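You operate a simulated robot arm through the tools that you are given. There is no shell and no other tool. Be economical: measure what you need, move in short steps, check, and stop when the job is done.

You are at the controls of a simulated two-armed robot. One attempt, no reset.

TASK
Rub the crust off both mould plates with the blue block, then wax them.
Fine: wax from the wax box with the small orange pad, over the whole tops; tools back, box shut. Set down upright: small orange pad. A coat counts when it lies all over at full strength: go over it till it gets no stronger. What is to be rubbed or washed off counts as gone when no trace of it is left.

The check looks at the end state, three seconds after you hand in, the way a careful person would. Anything else that was tipped, shoved, dropped, spilled or broken makes it a failure.

THE ROBOT
Two 6-joint arms with fingered hands on one trunk that stands fixed in place. Base frame: the origin is at the foot of the trunk, x ahead of it, y to its left, z up. Lengths are in mm, angles in degrees, forces in N, time in s.
The left shoulder is at [20, 157, 829], the right one opposite. With the tool pointing down near the work surface each hand reaches from about 280 to 820 mm from the base axis, measured 20 degrees to its own side. Payload 4.1 kg a hand.
Tool frame (each hand has its own): the origin (TCP) lies between the finger pads and is the grasp point; the fingertips stand 33 mm ahead of it; z points along the fingers, y is the line along which they close. The gripper opens to 112 mm. The gripper's body begins 39 mm behind the TCP. The gripper is a hand of 4 fingers: y runs from the thumb to the fingers, the wrist lies at [-16, -118, -200] in the tool frame, and closing takes about 1.5 s.
Orientation is that of the tool frame in the base frame, as a unit quaternion [w, x, y, z]. With the fingers straight down and the wrist toward the robot, the tool's x, y and z point along [0, 1, 0], [1, 0, 0] and [0, 0, -1] of the base frame.

THE INTERFACE
- The arms move only by the tool drive_tool. It takes "left_series", "right_series" or both (then of equal length, played together; a hand with none holds still); each is a list of rows, each a list of 7 numbers: the turn, a rotation vector about the tool's x, y, z in degrees, then the shift along the tool's x, y, z in mm, then the closure, from 0 (fully open) to 1 (shut). In form: [[rx, ry, rz, x, y, z, jaw], ...]. A call has 1 to 8 rows; each row is the pose to reach, as a shift and turn from the pose commanded when the call began, along the tool's axes at that moment. Rows are played at 5 a second. More than 50 mm and 8.6 degrees between two rows, or a gripper value outside its range, and nothing of the call is played. A pose out of reach is approached as far as the arm can. The call stops where the force on the tool passes 90 N (or 10 N more than at its start, if that is more) or the arm is blocked; 0.2 s more then pass. The fingers move at their own pace (about 72 mm/s each) and stop on an object; they squeeze with about 33 N. The grip force told is the motor's: it shows also when the fingers shut on nothing. Time passes only in rows, and 0.2 s behind the last, so rows that repeat a pose let the fingers close. It gives the time, the measured TCP pose, the force on the tool (base axes), the opening and the grip force at its end, in the units of the frame above (readings bear some noise), with the torque about the TCP (base axes, N m) and any sound that the robot's microphone picked up.
- Cameras (640 x 400 px; columns grow to the right, rows downward): "scene" is now at [56.9, 16.4, 1463.5]; the picture's right is [0.21, -0.98, 0.00], its down [-0.54, -0.12, -0.83] and it looks along [0.81, 0.17, -0.56] (base axes); focal length 362 px, centre (320, 200). "left" rides on the left gripper at [-66, -89, -130] in its tool frame; the picture's right is [-0.79, -0.29, 0.54], its down [0.55, -0.71, 0.44] and it looks along [0.26, 0.64, 0.72] (tool axes); focal length 247 px, centre (320, 200). "right" rides on the right gripper at [66, -89, -130] in its tool frame; the picture's right is [-0.79, 0.29, -0.54], its down [-0.55, -0.71, 0.44] and it looks along [-0.26, 0.64, 0.72] (tool axes); focal length 247 px, centre (320, 200). There is no depth. A picture from a camera that has moved, and an enlarged one, comes with that camera's place and axes in the base frame and with its lens.
- grab_frame(camera): a new picture of that camera. No time passes.
- set_grasp(shape, hand): the hand has 4 fingers and takes this shape, open, in about a second: jaw (thumb against the fingers, like two jaws); tri (thumb and two fingers); tip (a fingertip pinch); poke (one finger out to press); point (the index stretched); flat (the hand flat); cup (the hand cupped); fist (a fist). The gripper value then closes the fingers along that shape, each until it touches; the sizes above hold for jaw. It gives what a move gives, with no picture.
- turn_head(pan, tilt): turns the head with the scene camera to pan (to the left, within 86 degrees either way) and tilt (down, from -29 to 69), counted from straight ahead of the robot. It gives what a move gives.
- zoom(camera, box): a new picture of the part [left, top, right, bottom] of that camera's present view, enlarged. No time passes.
- hand_in(): hands the job in; it is judged then, once.

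Work in short steps. Places have to be worked out from the pictures, the camera data and where the tool is seen: move nearer, look again, correct. Check each grasp and each placing, and mend what went wrong. You have 120 turns and 86 pictures in all, those below and enlarged ones among them. Open the grippers and draw the arms clear of the work before you hand the job in, unless the task says otherwise; then end with one line.

The tools are called after "Emit:" by a JSON object that holds its "fn" and its "kwargs". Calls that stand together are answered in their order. drive_tool: Moves the arms, as the interface text tells. Its arguments: {"type":"object","properties":{"left_series":{"type":"array"},"right_series":{"type":"array"}},"required":[]} The other tools are called the same way: set_grasp (shape, hand) gives the hand a shape; turn_head (pan, tilt) turns the head that bears the scene camera; grab_frame (camera) takes a picture; zoom (camera, box) takes an enlarged picture of a part of a camera's view; hand_in () hands the job in.

At the start:

```text
time_s: 0.0
left_eef_pos: [397.4, 237.7, 1253.9]
left_tool_rot: [-0.001, 0.665, 0.747, 0.0]
left_contact_force: [0.1, 0.2, -0.2]
left_torque: [0.0, 0.01, 0.02]
left_width: 111.7
left_grip_force: 0.1
left_shape: jaw
right_eef_pos: [445.5, -128.5, 1220.4]
right_tool_rot: [0.0, 0.664, 0.747, -0.001]
right_contact_force: [-1.0, -0.3, -0.1]
right_torque: [0.01, 0.0, -0.01]
right_width: 111.4
right_grip_force: 0.0
right_shape: jaw
head pan, tilt: [12.0, 33.8]
```

scene: 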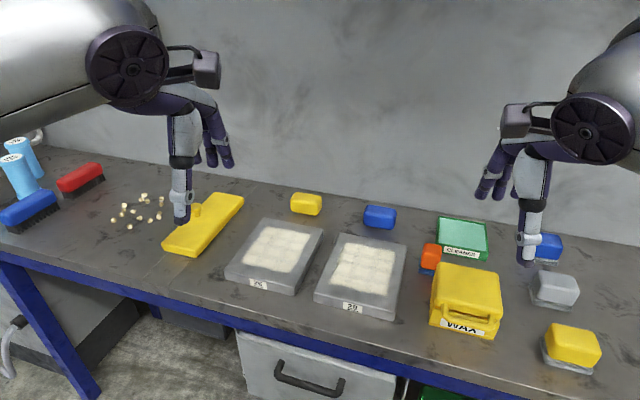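
right: 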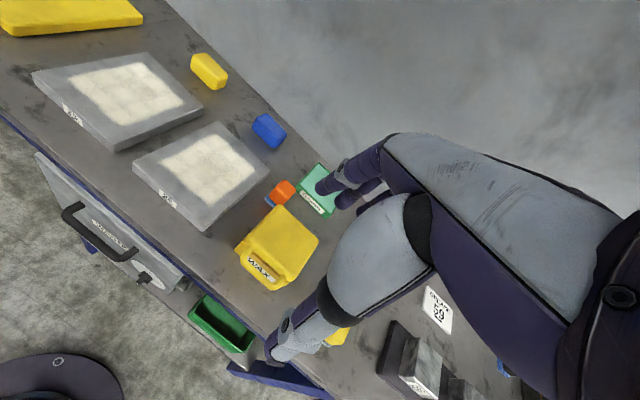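
left: 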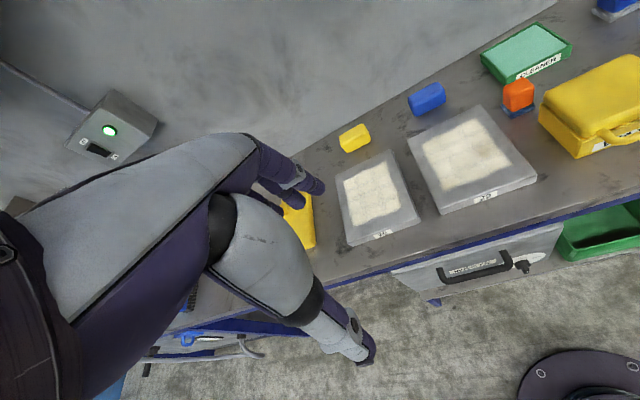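

I'll look closer at the plates, block, wax box and orange pad first.

Emit:
{"fn": "zoom", "kwargs": {"camera": "scene", "box": [220, 180, 420, 330]}}

Emit:
{"fn": "zoom", "kwargs": {"camera": "scene", "box": [400, 200, 620, 380]}}

Emit:
{"fn": "zoom", "kwargs": {"camera": "right", "box": [20, 30, 360, 300]}}

```text
2.67 times, centred on (320, 255) of scene
camera zoom: at [56.9, 16.4, 1463.5], right [0.21, -0.98, 0.0], down [-0.54, -0.12, -0.83], along [0.81, 0.17, -0.56], focal length 965 px, centre (320, 53)
```

zoom: 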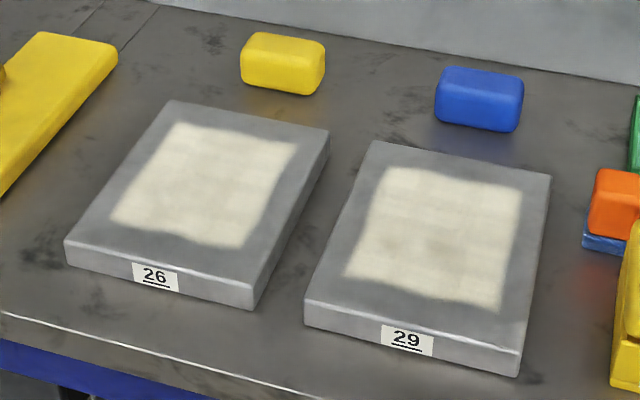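

```text
2.22 times, centred on (510, 290) of scene
camera zoom: at [56.9, 16.4, 1463.5], right [0.21, -0.98, 0.0], down [-0.54, -0.12, -0.83], along [0.81, 0.17, -0.56], focal length 804 px, centre (-102, 0)
```

zoom: 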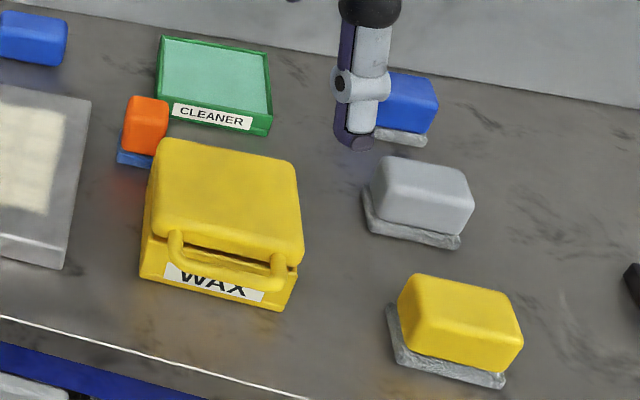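

```text
1.48 times, centred on (190, 165) of right
camera zoom: at [349.6, -73.8, 1349.9], right [0.38, -0.75, 0.54], down [-0.64, -0.63, -0.44], along [0.67, -0.18, -0.72], focal length 366 px, centre (513, 252)
```

zoom: 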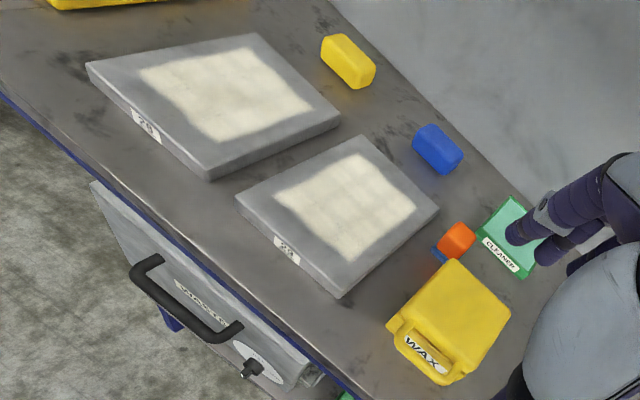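

The plates (about 165 x 205 mm, tops near z≈886) and the blue block near (865, 20) look reachable with the left arm. I move the left hand over to get a closer view of the block.

Emit:
{"fn": "drive_tool", "kwargs": {"left_series": [[0, 0, 1.2, -25, 33, 10, 0], [0, 0, 2.4, -50, 66, 20, 0], [0, 0, 3.6, -75, 99, 35, 0], [0, 0, 4.8, -100, 132, 50, 0], [0, 0, 6, -125, 165, 65, 0], [0, 0, 7.2, -150, 198, 80, 0], [0, 0, 8.4, -178, 235, 95, 0], [0, 0, 9.6, -205, 270, 110, 0]]}}

Emit:
{"fn": "grab_frame", "kwargs": {"camera": "left"}}

Emit:
{"fn": "grab_frame", "kwargs": {"camera": "scene"}}

```text
time_s: 1.8
left_eef_pos: [685.3, 64.0, 1135.2]
left_tool_rot: [-0.001, 0.725, 0.688, -0.001]
left_contact_force: [-0.5, 0.2, 0.2]
left_torque: [-0.01, -0.01, -0.02]
left_width: 111.7
left_grip_force: 0.0
left_shape: jaw
left hand out of reach, approached as far as the arm can: row 8
right_eef_pos: [445.8, -128.7, 1221.0]
right_tool_rot: [0.0, 0.665, 0.747, 0.0]
right_contact_force: [0.1, 0.4, -0.6]
right_torque: [-0.03, -0.02, 0.01]
right_width: 111.7
right_grip_force: 0.1
right_shape: jaw
head pan, tilt: [12.0, 33.8]
```

```text
79 pictures are left
camera left: at [590.8, 3.2, 1266.1], right [-0.33, -0.78, -0.54], down [-0.68, 0.59, -0.43], along [0.66, 0.22, -0.72], focal length 247 px, centre (320, 200)
```

left: 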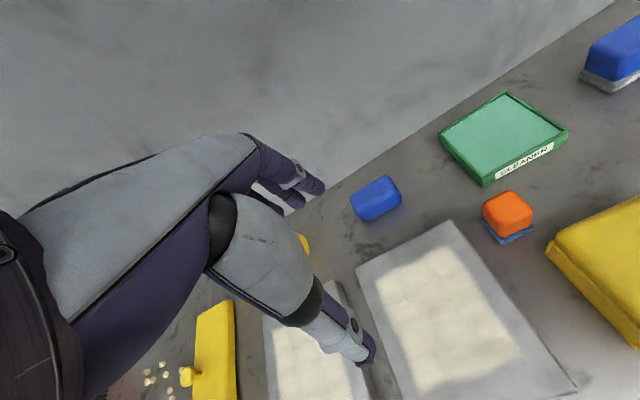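

```text
78 pictures are left
```

scene: 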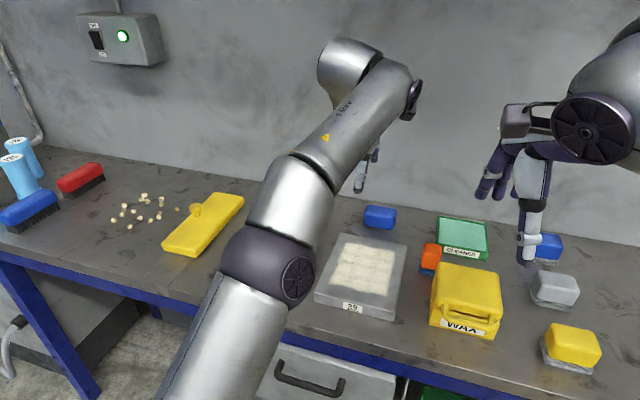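

Block seen at about (860, 21), beyond vertical reach, so I will grip it across its 84 mm length with the hand turned 90° and tilted 45° forward. First turn the hand.

Emit:
{"fn": "drive_tool", "kwargs": {"left_series": [[0, 0, 8, 0, -15, 0, 0], [0, 0, 16, 0, -30, 0, 0], [0, 0, 24, 0, -45, 0, 0], [0, 0, 32, 0, -60, 0, 0], [0, 0, 40, 0, -70, 0, 0], [0, 0, 48, 0, -75, 0, 0], [0, 0, 56, 0, -80, 0, 0], [0, 0, 64, 0, -85, 0, 0]]}}

Emit:
{"fn": "drive_tool", "kwargs": {"left_series": [[0, 0, 8, 0, 0, 0, 0], [0, 0, 16, 0, 0, 0, 0], [0, 0, 24, 0, 0, 0, 0], [0, 0, 26, 0, 0, 0, 0]]}}

```text
time_s: 3.6
left_eef_pos: [595.9, 69.3, 1135.2]
left_tool_rot: [0.0, 0.98, 0.198, 0.001]
left_contact_force: [-0.4, -0.2, 0.2]
left_torque: [-0.02, -0.04, 0.01]
left_width: 111.8
left_grip_force: 0.1
left_shape: jaw
right_eef_pos: [444.9, -127.6, 1220.6]
right_tool_rot: [0.0, 0.665, 0.747, 0.0]
right_contact_force: [0.3, -1.3, -0.1]
right_torque: [-0.04, -0.01, -0.03]
right_width: 111.7
right_grip_force: 0.1
right_shape: jaw
head pan, tilt: [12.0, 33.8]
```

```text
time_s: 4.6
left_eef_pos: [563.1, 79.4, 1117.4]
left_tool_rot: [0.001, 1.0, -0.019, -0.001]
left_contact_force: [0.2, -0.2, -1.2]
left_torque: [0.0, 0.11, -0.02]
left_width: 111.7
left_grip_force: 0.0
left_shape: jaw
left hand out of reach, approached as far as the arm can: row 1, 2, 3, 4
right_eef_pos: [447.3, -128.5, 1219.6]
right_tool_rot: [-0.001, 0.664, 0.747, 0.0]
right_contact_force: [0.6, 0.4, -1.8]
right_torque: [0.01, 0.02, 0.01]
right_width: 111.5
right_grip_force: 0.2
right_shape: jaw
head pan, tilt: [12.0, 33.8]
```

Reach limit shows in height; I lower while tilting forward.

Emit:
{"fn": "drive_tool", "kwargs": {"left_series": [[0, 8, 0, 0, 8, 25, 0], [0, 16, 0, 5, 16, 50, 0], [0, 24, 0, 20, 24, 75, 0], [0, 32, 0, 40, 32, 100, 0], [0, 40, 0, 70, 40, 120, 0], [0, 45, 0, 100, 46, 135, 0]]}}

Emit:
{"fn": "grab_frame", "kwargs": {"camera": "left"}}

```text
time_s: 6.0
left_eef_pos: [661.2, 29.0, 982.6]
left_tool_rot: [0.01, 0.923, -0.022, 0.384]
left_contact_force: [-0.4, -0.2, -0.6]
left_torque: [0.02, 0.02, -0.01]
left_width: 111.5
left_grip_force: 0.0
left_shape: jaw
right_eef_pos: [445.1, -128.2, 1220.5]
right_tool_rot: [0.0, 0.665, 0.747, 0.0]
right_contact_force: [-0.8, 0.2, 0.0]
right_torque: [0.0, 0.0, 0.02]
right_width: 111.5
right_grip_force: 0.1
right_shape: jaw
head pan, tilt: [12.0, 33.8]
```

```text
77 pictures are left
camera left: at [527.3, 124.3, 1028.3], right [-0.16, 0.3, -0.94], down [0.73, 0.67, 0.09], along [0.66, -0.68, -0.33], focal length 247 px, centre (320, 200)
```

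left: 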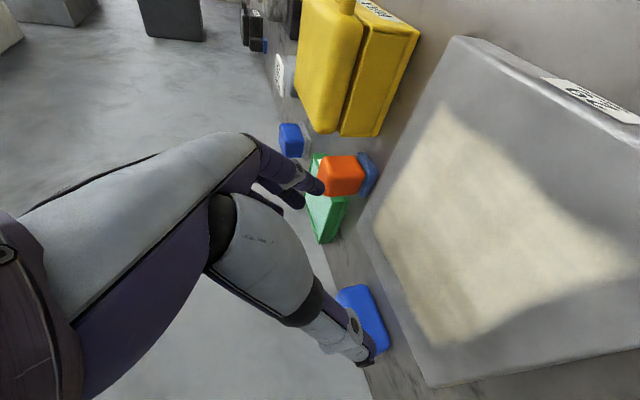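

I advance to a line above and behind the block, then look.

Emit:
{"fn": "drive_tool", "kwargs": {"left_series": [[0, 0, 0, 37, 0, 20, 0], [0, 0, 0, 73, -1, 40, 0], [0, 0, 0, 73, -1, 80, 0], [0, 0, 0, 73, -1, 120, 0]]}}

Emit:
{"fn": "grab_frame", "kwargs": {"camera": "left"}}

Emit:
{"fn": "zoom", "kwargs": {"camera": "scene", "box": [320, 160, 480, 260]}}

```text
time_s: 7.0
left_eef_pos: [787.9, 27.9, 946.2]
left_tool_rot: [0.01, 0.924, -0.023, 0.381]
left_contact_force: [-0.1, -1.0, 0.6]
left_torque: [0.02, 0.01, 0.01]
left_width: 112.3
left_grip_force: 0.0
left_shape: jaw
left hand out of reach, approached as far as the arm can: row 4
right_eef_pos: [445.9, -127.8, 1220.7]
right_tool_rot: [0.0, 0.664, 0.747, -0.001]
right_contact_force: [-0.3, -0.7, -0.8]
right_torque: [0.02, 0.0, 0.0]
right_width: 111.8
right_grip_force: 0.1
right_shape: jaw
head pan, tilt: [12.0, 33.8]
```

```text
76 pictures are left
camera left: at [653.4, 122.7, 991.3], right [-0.17, 0.3, -0.94], down [0.73, 0.67, 0.08], along [0.66, -0.68, -0.33], focal length 247 px, centre (320, 200)
```

left: 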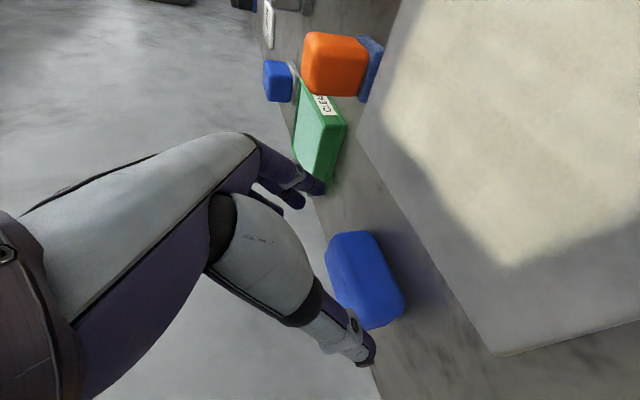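

```text
4.00 times, centred on (400, 210) of scene
camera zoom: at [57.0, 16.1, 1463.5], right [0.21, -0.98, 0.0], down [-0.54, -0.12, -0.83], along [0.81, 0.17, -0.56], focal length 1448 px, centre (0, 160)
```

zoom: 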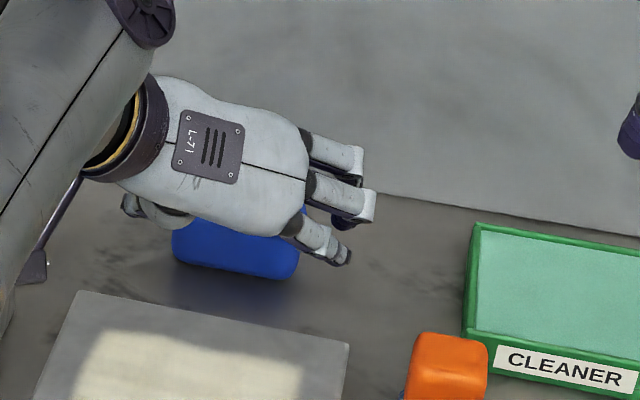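

The arm can't reach there in this orientation. I retreat and switch to the natural orientation (fingers away from robot) with a modest forward tilt of 20°.

Emit:
{"fn": "drive_tool", "kwargs": {"left_series": [[1.0, -1.0, -4.4, -10, 0, -40, 0], [2.8, -2.8, -12.4, -30, -2, -80, 0], [4.6, -4.6, -20.4, -51, -4, -115, 0], [6.4, -6.4, -28.4, -51, -4, -129, 0], [8.2, -8.2, -36.4, -51, -4, -129, 0], [10.0, -10.0, -44.4, -51, -4, -129, 0], [11.8, -11.8, -52.4, -51, -4, -129, 0], [13.6, -13.6, -60.4, -51, -4, -129, 0]]}}

Emit:
{"fn": "drive_tool", "kwargs": {"left_series": [[1.8, -1.8, -8, 0, 0, 0, 0], [3.6, -3.6, -16, 0, 0, 0, 0], [5.4, -5.4, -24, 0, 0, 0, 0], [6.2, -6.2, -28, 0, 0, 0, 0]]}}

```text
time_s: 8.8
left_eef_pos: [660.2, 44.1, 1000.4]
left_tool_rot: [0.076, 0.848, 0.463, 0.246]
left_contact_force: [-0.8, -5.0, 1.3]
left_torque: [0.22, 0.04, 0.31]
left_width: 111.8
left_grip_force: 0.0
left_shape: jaw
left hand out of reach, approached as far as the arm can: row 5, 6, 7
right_eef_pos: [445.7, -128.8, 1221.1]
right_tool_rot: [0.0, 0.665, 0.747, 0.0]
right_contact_force: [-0.3, -0.6, 0.8]
right_torque: [0.02, -0.03, -0.02]
right_width: 111.8
right_grip_force: 0.0
right_shape: jaw
head pan, tilt: [12.0, 33.8]
```

```text
time_s: 9.8
left_eef_pos: [658.7, 38.6, 1000.9]
left_tool_rot: [0.124, 0.713, 0.68, 0.118]
left_contact_force: [0.2, 0.1, -0.1]
left_torque: [0.0, 0.01, -0.03]
left_width: 111.9
left_grip_force: 0.1
left_shape: jaw
right_eef_pos: [445.3, -127.6, 1220.2]
right_tool_rot: [0.0, 0.665, 0.747, -0.001]
right_contact_force: [-1.0, -0.6, 0.5]
right_torque: [0.01, -0.03, 0.0]
right_width: 111.8
right_grip_force: 0.0
right_shape: jaw
head pan, tilt: [12.0, 33.8]
```

Now I test the reach above the block in this orientation.

Emit:
{"fn": "drive_tool", "kwargs": {"left_series": [[0, 0, 0, -2, 40, 10, 0], [0, 0, 0, -4, 80, 20, 0], [0, 0, 0, -7, 120, 40, 0], [0, 0, 0, -8.5, 145, 75, 0], [0, 0, 0, -8.5, 157, 100, 0]]}}

Emit:
{"fn": "grab_frame", "kwargs": {"camera": "left"}}

```text
time_s: 11.0
left_eef_pos: [818.0, 18.8, 966.0]
left_tool_rot: [0.124, 0.715, 0.678, 0.118]
left_contact_force: [-0.6, -0.1, 0.3]
left_torque: [0.01, 0.03, -0.03]
left_width: 111.8
left_grip_force: 0.1
left_shape: jaw
left hand out of reach, approached as far as the arm can: row 4, 5
right_eef_pos: [446.0, -127.2, 1221.4]
right_tool_rot: [-0.001, 0.665, 0.747, 0.0]
right_contact_force: [0.4, 0.5, -0.1]
right_torque: [-0.02, -0.05, 0.01]
right_width: 111.6
right_grip_force: 0.0
right_shape: jaw
head pan, tilt: [12.0, 33.8]
```

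```text
74 pictures are left
camera left: at [687.1, -40.8, 1058.0], right [-0.13, -0.79, -0.6], down [-0.49, 0.58, -0.65], along [0.86, 0.21, -0.46], focal length 247 px, centre (320, 200)
```

left: 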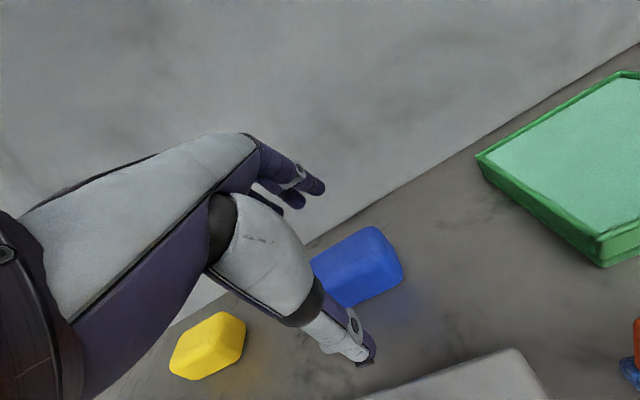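

Block cross-section about x 838–883, z 862–902. I add a bit of tilt (24°), narrow the jaw to ~66 mm so the thumb clears the table, and line up.

Emit:
{"fn": "drive_tool", "kwargs": {"left_series": [[-2, 0, 0, 1, -10, 0, 0.4], [-4, 0, 0, 2, 0, 0, 0.4], [-4, 0, 0, 2, 6, 1, 0.4], [-4, 0, 0, 2, 6, 1, 0.4]]}}

Emit:
{"fn": "grab_frame", "kwargs": {"camera": "left"}}

Emit:
{"fn": "zoom", "kwargs": {"camera": "scene", "box": [320, 160, 480, 260]}}

```text
time_s: 12.0
left_eef_pos: [824.5, 19.4, 966.4]
left_tool_rot: [0.15, 0.71, 0.674, 0.142]
left_contact_force: [-0.5, 0.5, -0.4]
left_torque: [-0.02, 0.04, 0.06]
left_width: 67.7
left_grip_force: 0.0
left_shape: jaw
left hand out of reach, approached as far as the arm can: row 1
right_eef_pos: [445.6, -127.8, 1219.6]
right_tool_rot: [0.0, 0.665, 0.747, 0.0]
right_contact_force: [0.0, -0.2, 0.0]
right_torque: [0.0, 0.01, -0.01]
right_width: 111.7
right_grip_force: 0.0
right_shape: jaw
head pan, tilt: [12.0, 33.8]
```

```text
73 pictures are left
camera left: at [686.5, -39.4, 1049.5], right [-0.09, -0.79, -0.61], down [-0.45, 0.58, -0.68], along [0.89, 0.21, -0.4], focal length 247 px, centre (320, 200)
```

left: 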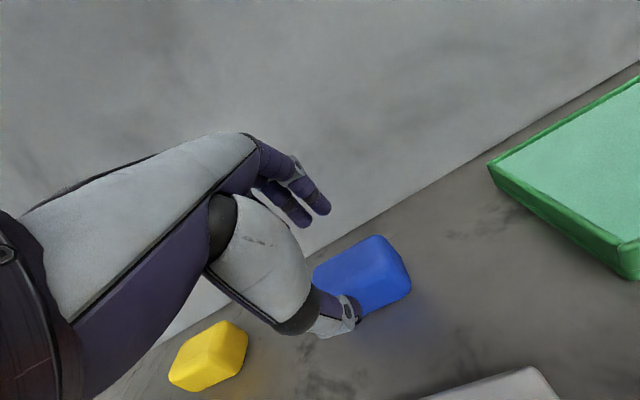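

```text
4.00 times, centred on (400, 210) of scene
camera zoom: at [56.9, 16.4, 1463.5], right [0.21, -0.98, 0.0], down [-0.54, -0.12, -0.83], along [0.81, 0.17, -0.56], focal length 1448 px, centre (0, 160)
```

zoom: 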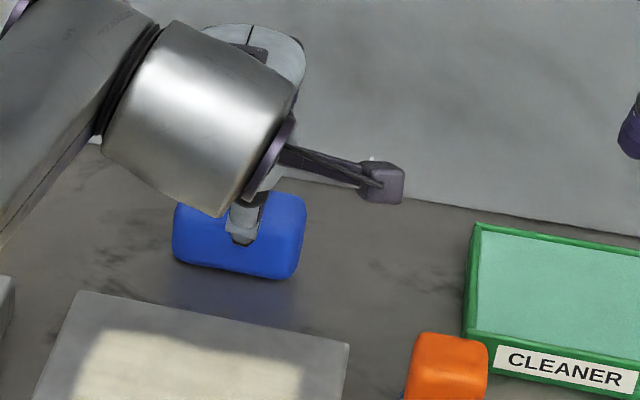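

Lateral alignment is good. I descend along the fingers in small steps, watching force.

Emit:
{"fn": "drive_tool", "kwargs": {"left_series": [[0, 0, 0, 0, 0, 20, 0.4], [0, 0, 0, 0, 0, 35, 0.4], [0, 0, 0, 0, 0, 47, 0.4]]}}

Emit:
{"fn": "zoom", "kwargs": {"camera": "left", "box": [220, 180, 480, 343]}}

```text
time_s: 12.8
left_eef_pos: [838.9, 17.0, 922.7]
left_tool_rot: [0.149, 0.71, 0.674, 0.142]
left_contact_force: [0.5, 0.1, 1.3]
left_torque: [0.0, 0.0, -0.02]
left_width: 67.5
left_grip_force: 0.1
left_shape: jaw
left hand out of reach, approached as far as the arm can: row 2, 3
right_eef_pos: [445.8, -127.6, 1220.6]
right_tool_rot: [0.0, 0.665, 0.747, 0.0]
right_contact_force: [-0.1, 0.1, -0.1]
right_torque: [0.03, -0.03, 0.0]
right_width: 111.6
right_grip_force: 0.0
right_shape: jaw
head pan, tilt: [12.0, 33.8]
```

```text
2.45 times, centred on (350, 262) of left
camera zoom: at [700.2, -41.7, 1005.5], right [-0.09, -0.79, -0.61], down [-0.45, 0.58, -0.68], along [0.89, 0.21, -0.4], focal length 606 px, centre (246, 49)
```

zoom: 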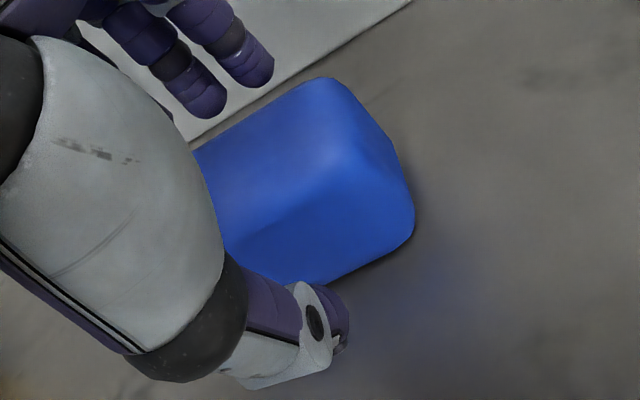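

Reach limits the tilt; I tilt 6–7° more while moving the last centimetre.

Emit:
{"fn": "drive_tool", "kwargs": {"left_series": [[-3, 0, 0, 2, 0, 0, 0.4], [-6.5, 0, 0, 4, 0, 2, 0.4], [-6.5, 0, 0, 4, 1.6, 10.6, 0.4]]}}

Emit:
{"fn": "zoom", "kwargs": {"camera": "left", "box": [220, 180, 480, 343]}}

```text
time_s: 13.6
left_eef_pos: [842.5, 21.6, 914.0]
left_tool_rot: [0.188, 0.699, 0.665, 0.181]
left_contact_force: [-0.5, -0.2, -0.3]
left_torque: [0.01, -0.03, -0.02]
left_width: 67.0
left_grip_force: 0.1
left_shape: jaw
right_eef_pos: [446.3, -128.0, 1221.4]
right_tool_rot: [0.0, 0.665, 0.747, -0.001]
right_contact_force: [0.1, -0.3, 0.5]
right_torque: [0.03, -0.02, 0.01]
right_width: 111.7
right_grip_force: 0.1
right_shape: jaw
head pan, tilt: [12.0, 33.8]
```

```text
2.45 times, centred on (350, 262) of left
camera zoom: at [697.1, -37.5, 980.9], right [-0.02, -0.79, -0.61], down [-0.36, 0.57, -0.73], along [0.93, 0.21, -0.3], focal length 606 px, centre (246, 49)
```

zoom: 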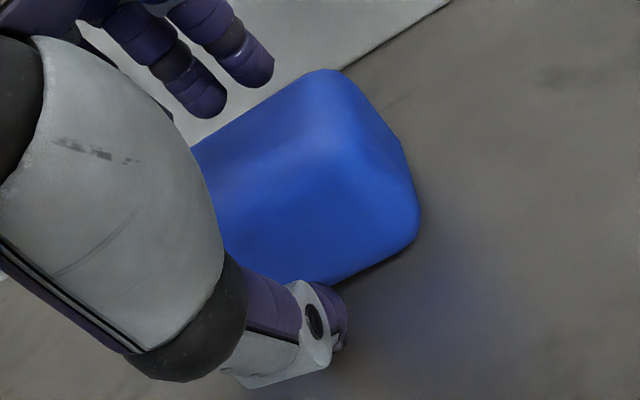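

No contact yet, far fingertips just around the top far edge. I go 5 mm lower while closing gently, to at least draw the block nearer.

Emit:
{"fn": "drive_tool", "kwargs": {"left_series": [[0, 0, 0, 0, 1, 3, 0.46], [0, 0, 0, 0, 2, 6, 0.5], [0, 0, 0, 0, 2, 6, 0.55], [0, 0, 0, 0, 2, 6, 0.6]]}}

Emit:
{"fn": "zoom", "kwargs": {"camera": "left", "box": [220, 180, 480, 343]}}

```text
time_s: 14.6
left_eef_pos: [848.4, 20.6, 911.7]
left_tool_rot: [0.191, 0.699, 0.665, 0.181]
left_contact_force: [-5.4, -0.4, 10.6]
left_torque: [0.04, 0.44, -0.02]
left_width: 53.1
left_grip_force: 32.6
left_shape: jaw
right_eef_pos: [446.4, -128.1, 1220.0]
right_tool_rot: [0.001, 0.665, 0.747, 0.0]
right_contact_force: [-0.3, 0.6, 0.6]
right_torque: [0.04, 0.01, -0.03]
right_width: 111.6
right_grip_force: 0.1
right_shape: jaw
head pan, tilt: [12.0, 33.8]
```

```text
2.45 times, centred on (350, 262) of left
camera zoom: at [701.7, -37.7, 978.5], right [-0.01, -0.79, -0.61], down [-0.36, 0.57, -0.74], along [0.93, 0.21, -0.3], focal length 606 px, centre (246, 49)
```

zoom: 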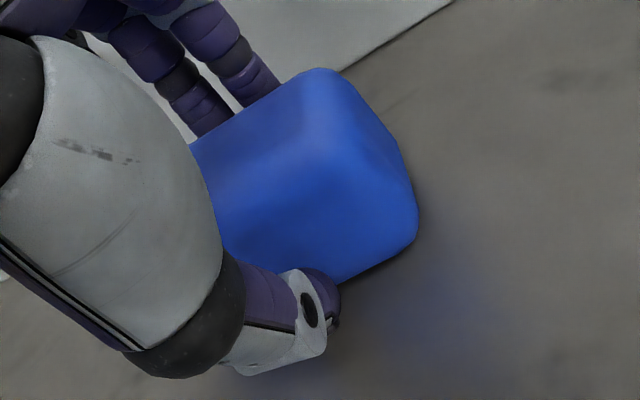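

The grip holds at 33 N with fingers behind the far edge. I lift 20 mm and check.

Emit:
{"fn": "drive_tool", "kwargs": {"left_series": [[0, 0, 0, 0, 5, -9, 0.7], [0, 0, 0, 0, 8, -20, 0.7], [0, 0, 0, 0, 0, -30, 0.7]]}}

Emit:
{"fn": "grab_frame", "kwargs": {"camera": "left"}}

Emit:
{"fn": "zoom", "kwargs": {"camera": "scene", "box": [320, 160, 480, 260]}}

```text
time_s: 15.4
left_eef_pos: [833.0, 21.4, 934.7]
left_tool_rot: [0.189, 0.7, 0.665, 0.179]
left_contact_force: [0.2, -0.5, -1.9]
left_torque: [-0.01, 0.01, 0.01]
left_width: 52.6
left_grip_force: 33.1
left_shape: jaw
right_eef_pos: [446.0, -127.3, 1221.1]
right_tool_rot: [0.0, 0.665, 0.747, 0.0]
right_contact_force: [0.1, 0.4, -0.7]
right_torque: [0.01, 0.0, 0.0]
right_width: 111.7
right_grip_force: 0.0
right_shape: jaw
head pan, tilt: [12.0, 33.8]
```

```text
68 pictures are left
camera left: at [686.9, -37.2, 1001.6], right [-0.02, -0.79, -0.61], down [-0.37, 0.57, -0.73], along [0.93, 0.21, -0.3], focal length 247 px, centre (320, 200)
```

left: 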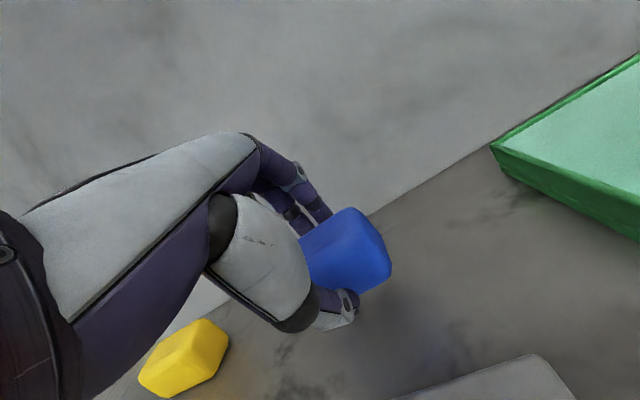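

```text
4.00 times, centred on (400, 210) of scene
camera zoom: at [57.1, 16.4, 1463.5], right [0.21, -0.98, 0.0], down [-0.54, -0.12, -0.83], along [0.81, 0.17, -0.56], focal length 1448 px, centre (0, 160)
```

zoom: 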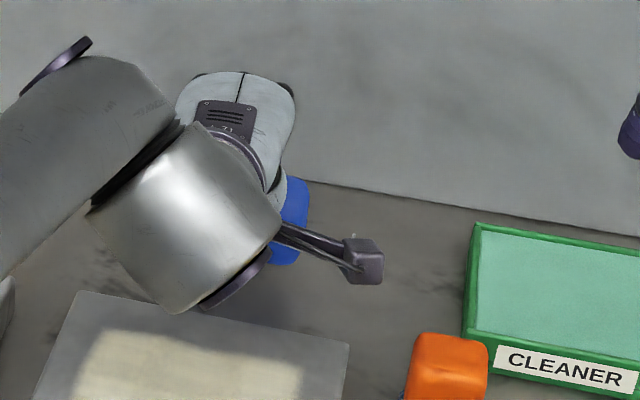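

The block is held firmly and level. I carry it over plate 29 to set it there and re-grip it upright.

Emit:
{"fn": "drive_tool", "kwargs": {"left_series": [[0, 0, 0, 0, 15, -27, 0.7], [0, 0, 0, 2, -10, -45, 0.7], [0, 0, 0, 5, -40, -62, 0.7], [0, 0, 0, 8, -70, -80, 0.7], [0, 0, 0, 11, -100, -97, 0.7], [0, 0, 0, 14, -130, -115, 0.7], [0, 0, 0, 14, -152, -127, 0.7]]}}

Emit:
{"fn": "grab_frame", "kwargs": {"camera": "left"}}

Emit:
{"fn": "zoom", "kwargs": {"camera": "scene", "box": [280, 200, 440, 300]}}

```text
time_s: 17.0
left_eef_pos: [637.8, 45.4, 968.1]
left_tool_rot: [0.188, 0.7, 0.665, 0.18]
left_contact_force: [0.0, -0.3, -2.6]
left_torque: [0.0, 0.0, 0.02]
left_width: 52.3
left_grip_force: 32.9
left_shape: jaw
right_eef_pos: [446.4, -128.6, 1220.7]
right_tool_rot: [0.0, 0.664, 0.747, 0.0]
right_contact_force: [0.5, 0.4, -0.8]
right_torque: [0.02, 0.0, 0.01]
right_width: 111.7
right_grip_force: 0.1
right_shape: jaw
head pan, tilt: [12.0, 33.8]
```

```text
66 pictures are left
camera left: at [492.3, -13.3, 1035.4], right [-0.02, -0.79, -0.61], down [-0.37, 0.57, -0.73], along [0.93, 0.21, -0.3], focal length 247 px, centre (320, 200)
```

left: 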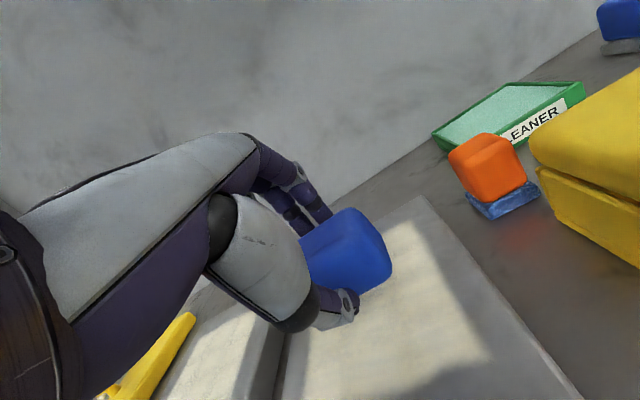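

```text
4.00 times, centred on (360, 250) of scene
camera zoom: at [57.2, 16.4, 1463.5], right [0.21, -0.98, 0.0], down [-0.54, -0.12, -0.83], along [0.81, 0.17, -0.56], focal length 1448 px, centre (160, 0)
```

zoom: 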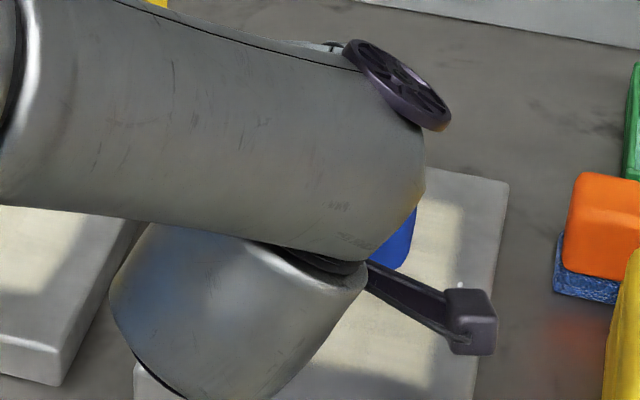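

I lower the block gradually until contact with the plate.

Emit:
{"fn": "drive_tool", "kwargs": {"left_series": [[0, 0, 0, 0, -10, 17, 0.7], [0, 0, 0, 0, -14, 24, 0.7], [0, 0, 0, 0, -15.5, 26, 0.7]]}}

Emit:
{"fn": "drive_tool", "kwargs": {"left_series": [[0, 0, 0, 0, -1, 1.7, 0.7], [0, 0, 0, 0, -1.5, 2.6, 0.7]]}}

```text
time_s: 17.8
left_eef_pos: [640.0, 45.9, 942.1]
left_tool_rot: [0.192, 0.699, 0.664, 0.182]
left_contact_force: [-1.6, -0.7, 19.9]
left_torque: [0.11, 0.39, -0.03]
left_width: 52.9
left_grip_force: 33.1
left_shape: jaw
right_eef_pos: [445.3, -127.9, 1220.4]
right_tool_rot: [0.0, 0.665, 0.747, 0.001]
right_contact_force: [-0.1, -0.4, -0.2]
right_torque: [-0.02, -0.01, 0.02]
right_width: 111.9
right_grip_force: 0.0
right_shape: jaw
head pan, tilt: [12.0, 33.8]
```

```text
time_s: 18.4
left_eef_pos: [639.5, 46.1, 937.4]
left_tool_rot: [0.191, 0.699, 0.665, 0.181]
left_contact_force: [-9.3, -1.8, 36.9]
left_torque: [0.03, 0.78, -0.13]
left_width: 54.9
left_grip_force: 33.5
left_shape: jaw
right_eef_pos: [443.9, -127.6, 1220.8]
right_tool_rot: [0.001, 0.665, 0.747, 0.001]
right_contact_force: [0.4, 0.1, 0.4]
right_torque: [0.02, -0.01, 0.03]
right_width: 111.8
right_grip_force: 0.1
right_shape: jaw
head pan, tilt: [12.0, 33.8]
```

In contact (≈37 N). I open the fingers while easing up, then retreat along the fingers.

Emit:
{"fn": "drive_tool", "kwargs": {"left_series": [[0, 0, 0, 0, 0, -2, 0.5], [0, 0, 0, 0, 0, -5, 0.4], [0, 0, 0, 0, 0, -20, 0.35], [0, 0, 0, 0, 0, -50, 0.3], [0, 0, 0, 0, 0, -80, 0.2]]}}

Emit:
{"fn": "drive_tool", "kwargs": {"left_series": [[8, 0, 0, 0, 0, 0, 0], [16, 0, 0, 0, 0, 0, 0], [24, 0, 0, 0, 0, 0, 0], [31, 0, 0, 0, 0, 0, 0]]}}

Emit:
{"fn": "grab_frame", "kwargs": {"camera": "left"}}

Emit:
{"fn": "zoom", "kwargs": {"camera": "scene", "box": [280, 200, 440, 300]}}

```text
time_s: 19.6
left_eef_pos: [598.7, 46.9, 1001.8]
left_tool_rot: [0.187, 0.7, 0.665, 0.18]
left_contact_force: [-0.1, 0.0, -0.4]
left_torque: [0.0, 0.01, 0.02]
left_width: 89.1
left_grip_force: 0.1
left_shape: jaw
right_eef_pos: [445.4, -128.6, 1220.1]
right_tool_rot: [0.0, 0.664, 0.748, 0.0]
right_contact_force: [0.2, -0.6, -0.5]
right_torque: [0.02, 0.03, 0.02]
right_width: 111.6
right_grip_force: 0.0
right_shape: jaw
head pan, tilt: [12.0, 33.8]
```

```text
time_s: 20.6
left_eef_pos: [598.5, 47.7, 1002.7]
left_tool_rot: [-0.006, 0.726, 0.688, -0.004]
left_contact_force: [0.2, -0.3, 0.0]
left_torque: [-0.02, 0.01, 0.0]
left_width: 111.6
left_grip_force: 0.1
left_shape: jaw
right_eef_pos: [445.7, -128.1, 1220.8]
right_tool_rot: [0.0, 0.664, 0.748, -0.001]
right_contact_force: [-0.5, 0.9, -0.5]
right_torque: [0.04, -0.01, -0.01]
right_width: 111.7
right_grip_force: 0.1
right_shape: jaw
head pan, tilt: [12.0, 33.8]
```

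```text
64 pictures are left
camera left: at [507.1, -13.5, 1135.0], right [-0.33, -0.78, -0.54], down [-0.69, 0.59, -0.43], along [0.65, 0.23, -0.73], focal length 247 px, centre (320, 200)
```

left: 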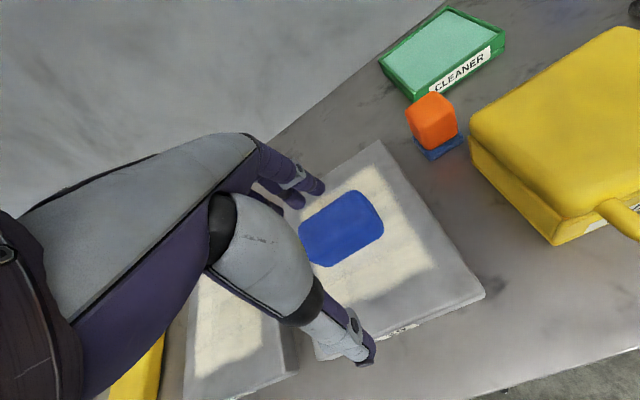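

```text
4.00 times, centred on (360, 250) of scene
camera zoom: at [56.6, 16.4, 1463.5], right [0.21, -0.98, 0.0], down [-0.54, -0.12, -0.83], along [0.81, 0.17, -0.56], focal length 1448 px, centre (160, 0)
```

zoom: 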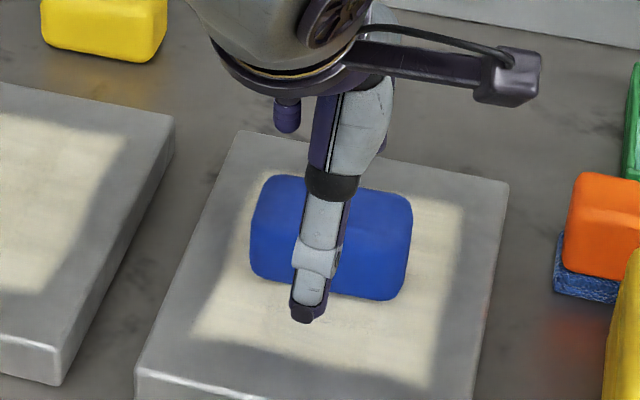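

Block sits flat on plate 29, centre near (660, 49). I come down vertically over it and grip it across its depth.

Emit:
{"fn": "drive_tool", "kwargs": {"left_series": [[-0.9, 0, 0, 4.8, 40, 0, 0], [-0.9, 0, 0, 4.8, 61.5, 25, 0], [-0.9, 0, 0, 4.8, 61.5, 55, 0], [-0.9, 0, 0, 4.8, 61.5, 73, 0]]}}

Emit:
{"fn": "drive_tool", "kwargs": {"left_series": [[0, 0, 0, 0, 0, 0, 0.4], [0, 0, 0, 0, 0, 0, 0.6], [0, 0, 0, 0, 0, 0, 0.8], [0, 0, 0, 0, 0, 0, 0.8], [0, 0, 0, 0, 0, 0, 0.8]]}}

Emit:
{"fn": "zoom", "kwargs": {"camera": "scene", "box": [280, 200, 440, 300]}}

```text
time_s: 21.6
left_eef_pos: [658.8, 50.4, 929.7]
left_tool_rot: [0.0, 0.724, 0.689, 0.001]
left_contact_force: [0.1, 0.2, 0.0]
left_torque: [-0.01, -0.02, -0.02]
left_width: 111.5
left_grip_force: 0.1
left_shape: jaw
right_eef_pos: [446.2, -128.2, 1220.4]
right_tool_rot: [0.001, 0.665, 0.747, 0.0]
right_contact_force: [-0.2, 0.1, -0.3]
right_torque: [-0.02, -0.03, -0.01]
right_width: 111.8
right_grip_force: 0.1
right_shape: jaw
head pan, tilt: [12.0, 33.8]
```

```text
time_s: 22.8
left_eef_pos: [660.0, 50.1, 930.5]
left_tool_rot: [0.0, 0.725, 0.689, 0.001]
left_contact_force: [-0.2, -0.4, 0.8]
left_torque: [-0.02, -0.02, -0.04]
left_width: 44.3
left_grip_force: 33.0
left_shape: jaw
right_eef_pos: [444.9, -127.6, 1220.9]
right_tool_rot: [0.0, 0.665, 0.747, 0.0]
right_contact_force: [0.2, 0.0, -0.1]
right_torque: [0.02, -0.03, -0.02]
right_width: 111.7
right_grip_force: 0.1
right_shape: jaw
head pan, tilt: [12.0, 33.8]
```

```text
4.00 times, centred on (360, 250) of scene
camera zoom: at [56.9, 16.4, 1463.5], right [0.21, -0.98, 0.0], down [-0.54, -0.12, -0.83], along [0.81, 0.17, -0.56], focal length 1448 px, centre (160, 0)
```

zoom: 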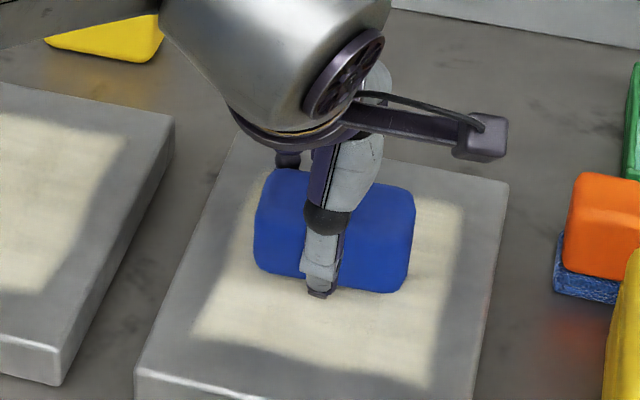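

Firm grip (44 mm, 33 N). I press about 3 mm down and rub along the plate's length, centre lane first, checking forces.

Emit:
{"fn": "drive_tool", "kwargs": {"left_series": [[0, 0, 0, -6, 0, 3, 0.8], [0, 0, 0, -8, 35, 3, 0.8], [0, 0, 0, -9.5, 70, 3, 0.8], [0, 0, 0, -8, 35, 3, 0.8], [0, 0, 0, -6, 0, 3, 0.8], [0, 0, 0, -4.4, -36, 3, 0.8], [0, 0, 0, -2.8, -72, 3, 0.8], [0, 0, 0, -4.4, -36, 3, 0.8]]}}

Emit:
{"fn": "zoom", "kwargs": {"camera": "scene", "box": [280, 200, 440, 300]}}

```text
time_s: 24.6
left_eef_pos: [622.4, 47.2, 927.3]
left_tool_rot: [0.002, 0.725, 0.689, 0.001]
left_contact_force: [-18.0, 0.7, 21.8]
left_torque: [0.01, 1.03, 0.0]
left_width: 45.5
left_grip_force: 33.2
left_shape: jaw
right_eef_pos: [444.2, -127.7, 1220.4]
right_tool_rot: [0.001, 0.665, 0.747, 0.001]
right_contact_force: [0.3, 0.0, 0.2]
right_torque: [0.05, -0.03, 0.02]
right_width: 111.5
right_grip_force: 0.0
right_shape: jaw
head pan, tilt: [12.0, 33.8]
```

```text
4.00 times, centred on (360, 250) of scene
camera zoom: at [55.4, 16.3, 1463.6], right [0.21, -0.98, 0.0], down [-0.54, -0.12, -0.83], along [0.81, 0.17, -0.56], focal length 1448 px, centre (160, 0)
```

zoom: 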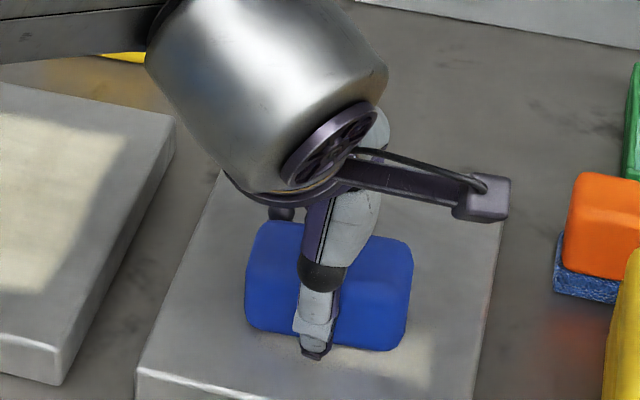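

Crust comes off well and the plate stays put. Now the right lane, then the left.

Emit:
{"fn": "drive_tool", "kwargs": {"left_series": [[0, 0, 0, -20, -32, 0, 0.8], [0, 0, 0, -37, -38, 0, 0.8], [0, 0, 0, -39, 10, 0, 0.8], [0, 0, 0, -41, 58, 0, 0.8], [0, 0, 0, -43.5, 106, 0, 0.8], [0, 0, 0, -41, 60, 0, 0.8], [0, 0, 0, -39, 12, 0, 0.8], [0, 0, 0, -37, -36, 0, 0.8]]}}

Emit:
{"fn": "drive_tool", "kwargs": {"left_series": [[0, 0, 0, 36, 0, 0, 0.8], [0, 0, 0, 70, 0, 0, 0.8], [0, 0, 0, 68, 48, 0, 0.8], [0, 0, 0, 66, 96, 0, 0.8], [0, 0, 0, 64, 143, 0, 0.8], [0, 0, 0, 66, 96, 0, 0.8], [0, 0, 0, 68, 48, 0, 0.8], [0, 0, 0, 70, 0, 0, 0.8]]}}

Emit:
{"fn": "drive_tool", "kwargs": {"left_series": [[0, 0, 0, 0, 0, -20, 0.8], [0, 0, 0, 20, 0, -50, 0.8], [0, 0, 0, 60, 0, -60, 0.8], [0, 0, 0, 105, 10, -60, 0.8], [0, 0, 0, 150, 30, -60, 0.8], [0, 0, 0, 180, 50, -60, 0.8]]}}

Emit:
{"fn": "zoom", "kwargs": {"camera": "scene", "box": [220, 180, 420, 330]}}

```text
time_s: 26.4
left_eef_pos: [586.1, 13.7, 928.8]
left_tool_rot: [0.003, 0.726, 0.688, 0.002]
left_contact_force: [6.5, 0.1, 11.9]
left_torque: [0.0, -0.22, -0.02]
left_width: 45.2
left_grip_force: 32.7
left_shape: jaw
right_eef_pos: [445.7, -128.1, 1220.4]
right_tool_rot: [0.0, 0.664, 0.747, 0.001]
right_contact_force: [0.4, -0.1, -0.4]
right_torque: [-0.04, 0.06, -0.01]
right_width: 111.7
right_grip_force: 0.0
right_shape: jaw
head pan, tilt: [12.0, 33.8]
```

```text
time_s: 28.2
left_eef_pos: [590.4, 82.3, 927.1]
left_tool_rot: [0.003, 0.725, 0.689, 0.002]
left_contact_force: [6.5, -1.3, 10.1]
left_torque: [0.01, -0.24, 0.01]
left_width: 45.1
left_grip_force: 33.3
left_shape: jaw
right_eef_pos: [446.2, -127.7, 1221.3]
right_tool_rot: [-0.001, 0.665, 0.747, 0.0]
right_contact_force: [0.0, 0.6, -0.3]
right_torque: [0.0, 0.0, 0.01]
right_width: 111.7
right_grip_force: 0.1
right_shape: jaw
head pan, tilt: [12.0, 33.8]
```

```text
time_s: 29.6
left_eef_pos: [630.7, 231.7, 978.7]
left_tool_rot: [-0.001, 0.718, 0.696, 0.009]
left_contact_force: [-0.2, 0.2, -1.1]
left_torque: [0.0, -0.02, 0.01]
left_width: 44.6
left_grip_force: 33.2
left_shape: jaw
left hand out of reach, approached as far as the arm can: row 5, 6
right_eef_pos: [445.6, -129.1, 1221.7]
right_tool_rot: [-0.001, 0.664, 0.747, 0.0]
right_contact_force: [0.5, 0.1, -0.3]
right_torque: [0.01, 0.02, 0.01]
right_width: 111.5
right_grip_force: 0.1
right_shape: jaw
head pan, tilt: [12.0, 33.8]
```

```text
2.67 times, centred on (320, 255) of scene
camera zoom: at [56.8, 16.3, 1463.5], right [0.21, -0.98, 0.0], down [-0.54, -0.12, -0.83], along [0.81, 0.17, -0.56], focal length 965 px, centre (320, 53)
```

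zoom: 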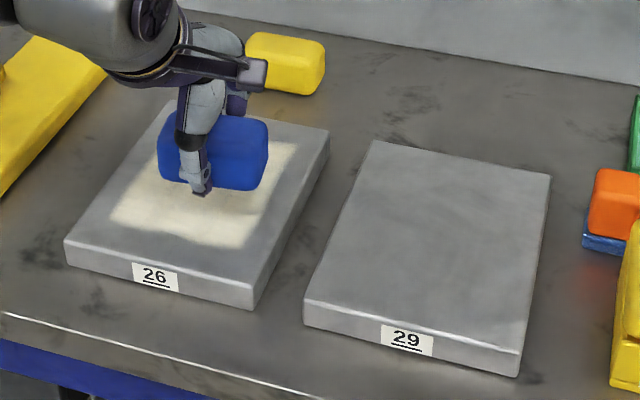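

Plate 29 is clean. For plate 26 I turn the hand slightly outward (reach) and level it, then come over its centre.

Emit:
{"fn": "drive_tool", "kwargs": {"left_series": [[0.6, -0.8, -6, 5, 0, 0, 0.8], [0.6, -0.8, -12, 10, 15, 0, 0.8], [0.6, -0.8, -12, 21, 45, 15, 0.8], [0.6, -0.8, -12, 21, 45, 34, 0.8]]}}

```text
time_s: 30.6
left_eef_pos: [680.4, 250.6, 942.1]
left_tool_rot: [0.002, 0.649, 0.761, -0.007]
left_contact_force: [-1.1, 0.3, -1.6]
left_torque: [-0.02, -0.03, -0.02]
left_width: 44.8
left_grip_force: 33.3
left_shape: jaw
right_eef_pos: [446.0, -127.7, 1220.5]
right_tool_rot: [-0.001, 0.664, 0.748, 0.0]
right_contact_force: [-0.9, -1.2, 0.6]
right_torque: [0.0, -0.02, 0.0]
right_width: 111.6
right_grip_force: 0.2
right_shape: jaw
head pan, tilt: [12.0, 33.8]
```

Level and press, rub centre lane of plate 26.

Emit:
{"fn": "drive_tool", "kwargs": {"left_series": [[-0.4, 0.7, 0, 0, 0, 12, 0.8], [-0.4, 0.7, 0, -4, 15, 15, 0.8], [-0.4, 0.7, 0, -17.3, 64, 15, 0.8], [-0.4, 0.7, 0, -8.7, 33, 15, 0.8], [-0.4, 0.7, 0, 0, 0, 15, 0.8], [-0.4, 0.7, 0, 9.7, -36.7, 15, 0.8], [-0.4, 0.7, 0, 18.9, -71.6, 15, 0.8], [-0.4, 0.7, 0, 9.4, -35.8, 15, 0.8]]}}

Emit:
{"fn": "zoom", "kwargs": {"camera": "scene", "box": [220, 180, 420, 330]}}

```text
refused: row 3 steps farther than a row can; nothing moved
```

```text
2.67 times, centred on (320, 255) of scene
camera zoom: at [56.7, 16.3, 1463.5], right [0.21, -0.98, 0.0], down [-0.54, -0.12, -0.83], along [0.81, 0.17, -0.56], focal length 965 px, centre (320, 53)
```

zoom: 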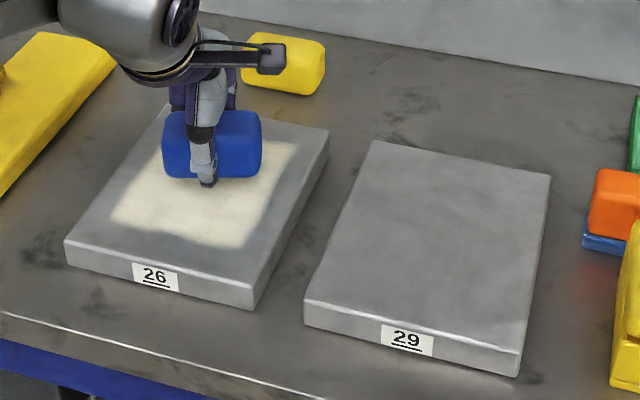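

Row step too long by a hair; resend with smaller steps.

Emit:
{"fn": "drive_tool", "kwargs": {"left_series": [[-0.4, 0.7, 0, 0, 0, 12, 0.8], [-0.4, 0.7, 0, -6, 25, 15, 0.8], [-0.4, 0.7, 0, -17.3, 66, 15, 0.8], [-0.4, 0.7, 0, -8.7, 33, 15, 0.8], [-0.4, 0.7, 0, 0, 0, 15, 0.8], [-0.4, 0.7, 0, 9.7, -36.7, 15, 0.8], [-0.4, 0.7, 0, 18.9, -71.6, 15, 0.8], [-0.4, 0.7, 0, 9.4, -35.8, 15, 0.8]]}}

```text
time_s: 32.4
left_eef_pos: [641.2, 255.1, 929.5]
left_tool_rot: [0.0, 0.649, 0.761, 0.0]
left_contact_force: [-0.1, 0.7, -0.4]
left_torque: [0.0, 0.02, -0.03]
left_width: 44.7
left_grip_force: 33.0
left_shape: jaw
right_eef_pos: [445.9, -127.6, 1220.6]
right_tool_rot: [0.0, 0.664, 0.747, 0.001]
right_contact_force: [-1.0, 0.4, 0.2]
right_torque: [0.01, -0.04, -0.03]
right_width: 111.4
right_grip_force: 0.1
right_shape: jaw
head pan, tilt: [12.0, 33.8]
```

Zero force: not quite touching. I lower ~5 mm and repeat.

Emit:
{"fn": "drive_tool", "kwargs": {"left_series": [[0, 0, 0, 0, 0, 3, 0.8], [0, 0, 0, 0, 0, 5, 0.8]]}}

Emit:
{"fn": "zoom", "kwargs": {"camera": "scene", "box": [220, 180, 420, 330]}}

```text
time_s: 33.0
left_eef_pos: [642.5, 254.6, 927.3]
left_tool_rot: [0.002, 0.649, 0.761, 0.001]
left_contact_force: [-5.9, -1.2, 16.5]
left_torque: [-0.04, 0.2, -0.01]
left_width: 45.0
left_grip_force: 32.8
left_shape: jaw
right_eef_pos: [445.1, -128.8, 1221.1]
right_tool_rot: [0.001, 0.664, 0.747, 0.0]
right_contact_force: [0.0, -0.1, -0.4]
right_torque: [0.0, -0.01, 0.03]
right_width: 111.9
right_grip_force: 0.0
right_shape: jaw
head pan, tilt: [12.0, 33.8]
```

```text
2.67 times, centred on (320, 255) of scene
camera zoom: at [56.1, 16.2, 1463.5], right [0.21, -0.98, 0.0], down [-0.54, -0.12, -0.83], along [0.81, 0.17, -0.56], focal length 965 px, centre (320, 53)
```

zoom: 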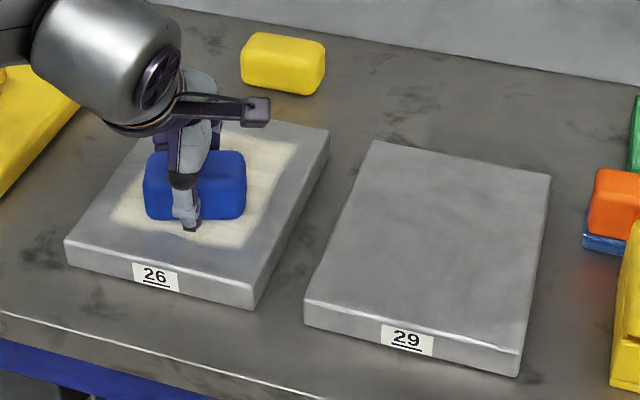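

Emit:
{"fn": "drive_tool", "kwargs": {"left_series": [[0, 0, 0, -8.9, 33.8, 1, 0.8], [0, 0, 0, -17.9, 67.7, 1, 0.8], [0, 0, 0, -26.8, 101.5, 1, 0.8], [0, 0, 0, -17.9, 67.7, 1, 0.8], [0, 0, 0, -8.9, 33.8, 1, 0.8], [0, 0, 0, 0, 0, 1, 0.8], [0, 0, 0, 9.4, -35.8, 1, 0.8], [0, 0, 0, 0, 0, 1, 0.8]]}}

Emit:
{"fn": "drive_tool", "kwargs": {"left_series": [[0, 0, 0, -29, -7.7, 0, 0.8], [0, 0, 0, -19.6, -43.5, 0, 0.8], [0, 0, 0, -29, -7.7, 0, 0.8], [0, 0, 0, -37.9, 26.1, 0, 0.8], [0, 0, 0, -46.9, 60, 0, 0.8], [0, 0, 0, -55.8, 93.8, 0, 0.8], [0, 0, 0, -46.9, 60, 0, 0.8], [0, 0, 0, -37.9, 26.1, 0, 0.8]]}}

Emit:
{"fn": "drive_tool", "kwargs": {"left_series": [[0, 0, 0, 29, 7.7, 0, 0.8], [0, 0, 0, 58, 15.3, 0, 0.8], [0, 0, 0, 49.1, 49.1, 0, 0.8], [0, 0, 0, 40.1, 83, 0, 0.8], [0, 0, 0, 49.1, 49.1, 0, 0.8], [0, 0, 0, 58, 15.3, 0, 0.8], [0, 0, 0, 66.9, -18.5, 0, 0.8], [0, 0, 0, 76.4, -54.3, 0, 0.8]]}}

Emit:
{"fn": "zoom", "kwargs": {"camera": "scene", "box": [220, 180, 420, 330]}}

```text
time_s: 34.8
left_eef_pos: [641.2, 255.2, 924.6]
left_tool_rot: [-0.001, 0.649, 0.761, -0.001]
left_contact_force: [-20.2, 2.6, 27.7]
left_torque: [-0.02, 1.26, 0.04]
left_width: 46.9
left_grip_force: 32.9
left_shape: jaw
right_eef_pos: [444.0, -128.4, 1220.6]
right_tool_rot: [0.0, 0.665, 0.747, 0.0]
right_contact_force: [0.3, -0.1, -0.5]
right_torque: [0.02, -0.04, 0.02]
right_width: 111.6
right_grip_force: 0.0
right_shape: jaw
head pan, tilt: [12.0, 33.8]
```

```text
time_s: 36.6
left_eef_pos: [675.6, 219.6, 924.1]
left_tool_rot: [0.005, 0.649, 0.761, 0.001]
left_contact_force: [16.3, -0.8, 22.1]
left_torque: [0.03, -0.76, -0.1]
left_width: 45.4
left_grip_force: 32.7
left_shape: jaw
right_eef_pos: [445.7, -128.9, 1221.0]
right_tool_rot: [0.0, 0.665, 0.747, 0.0]
right_contact_force: [0.2, 0.2, -0.2]
right_torque: [0.04, 0.03, 0.01]
right_width: 111.8
right_grip_force: 0.0
right_shape: jaw
head pan, tilt: [12.0, 33.8]
```

```text
time_s: 38.4
left_eef_pos: [611.6, 288.0, 924.3]
left_tool_rot: [0.003, 0.649, 0.761, 0.001]
left_contact_force: [11.4, 0.2, 18.1]
left_torque: [0.04, -0.51, -0.03]
left_width: 44.7
left_grip_force: 33.0
left_shape: jaw
right_eef_pos: [444.7, -128.2, 1219.7]
right_tool_rot: [0.0, 0.664, 0.747, 0.001]
right_contact_force: [-0.2, 0.3, -0.5]
right_torque: [0.03, 0.02, -0.01]
right_width: 111.7
right_grip_force: 0.0
right_shape: jaw
head pan, tilt: [12.0, 33.8]
```

```text
2.67 times, centred on (320, 255) of scene
camera zoom: at [57.1, 16.1, 1463.5], right [0.21, -0.98, 0.0], down [-0.54, -0.12, -0.83], along [0.81, 0.17, -0.56], focal length 965 px, centre (320, 53)
```

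zoom: 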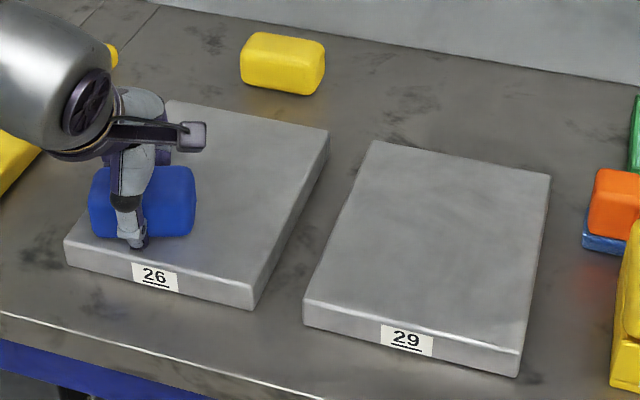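

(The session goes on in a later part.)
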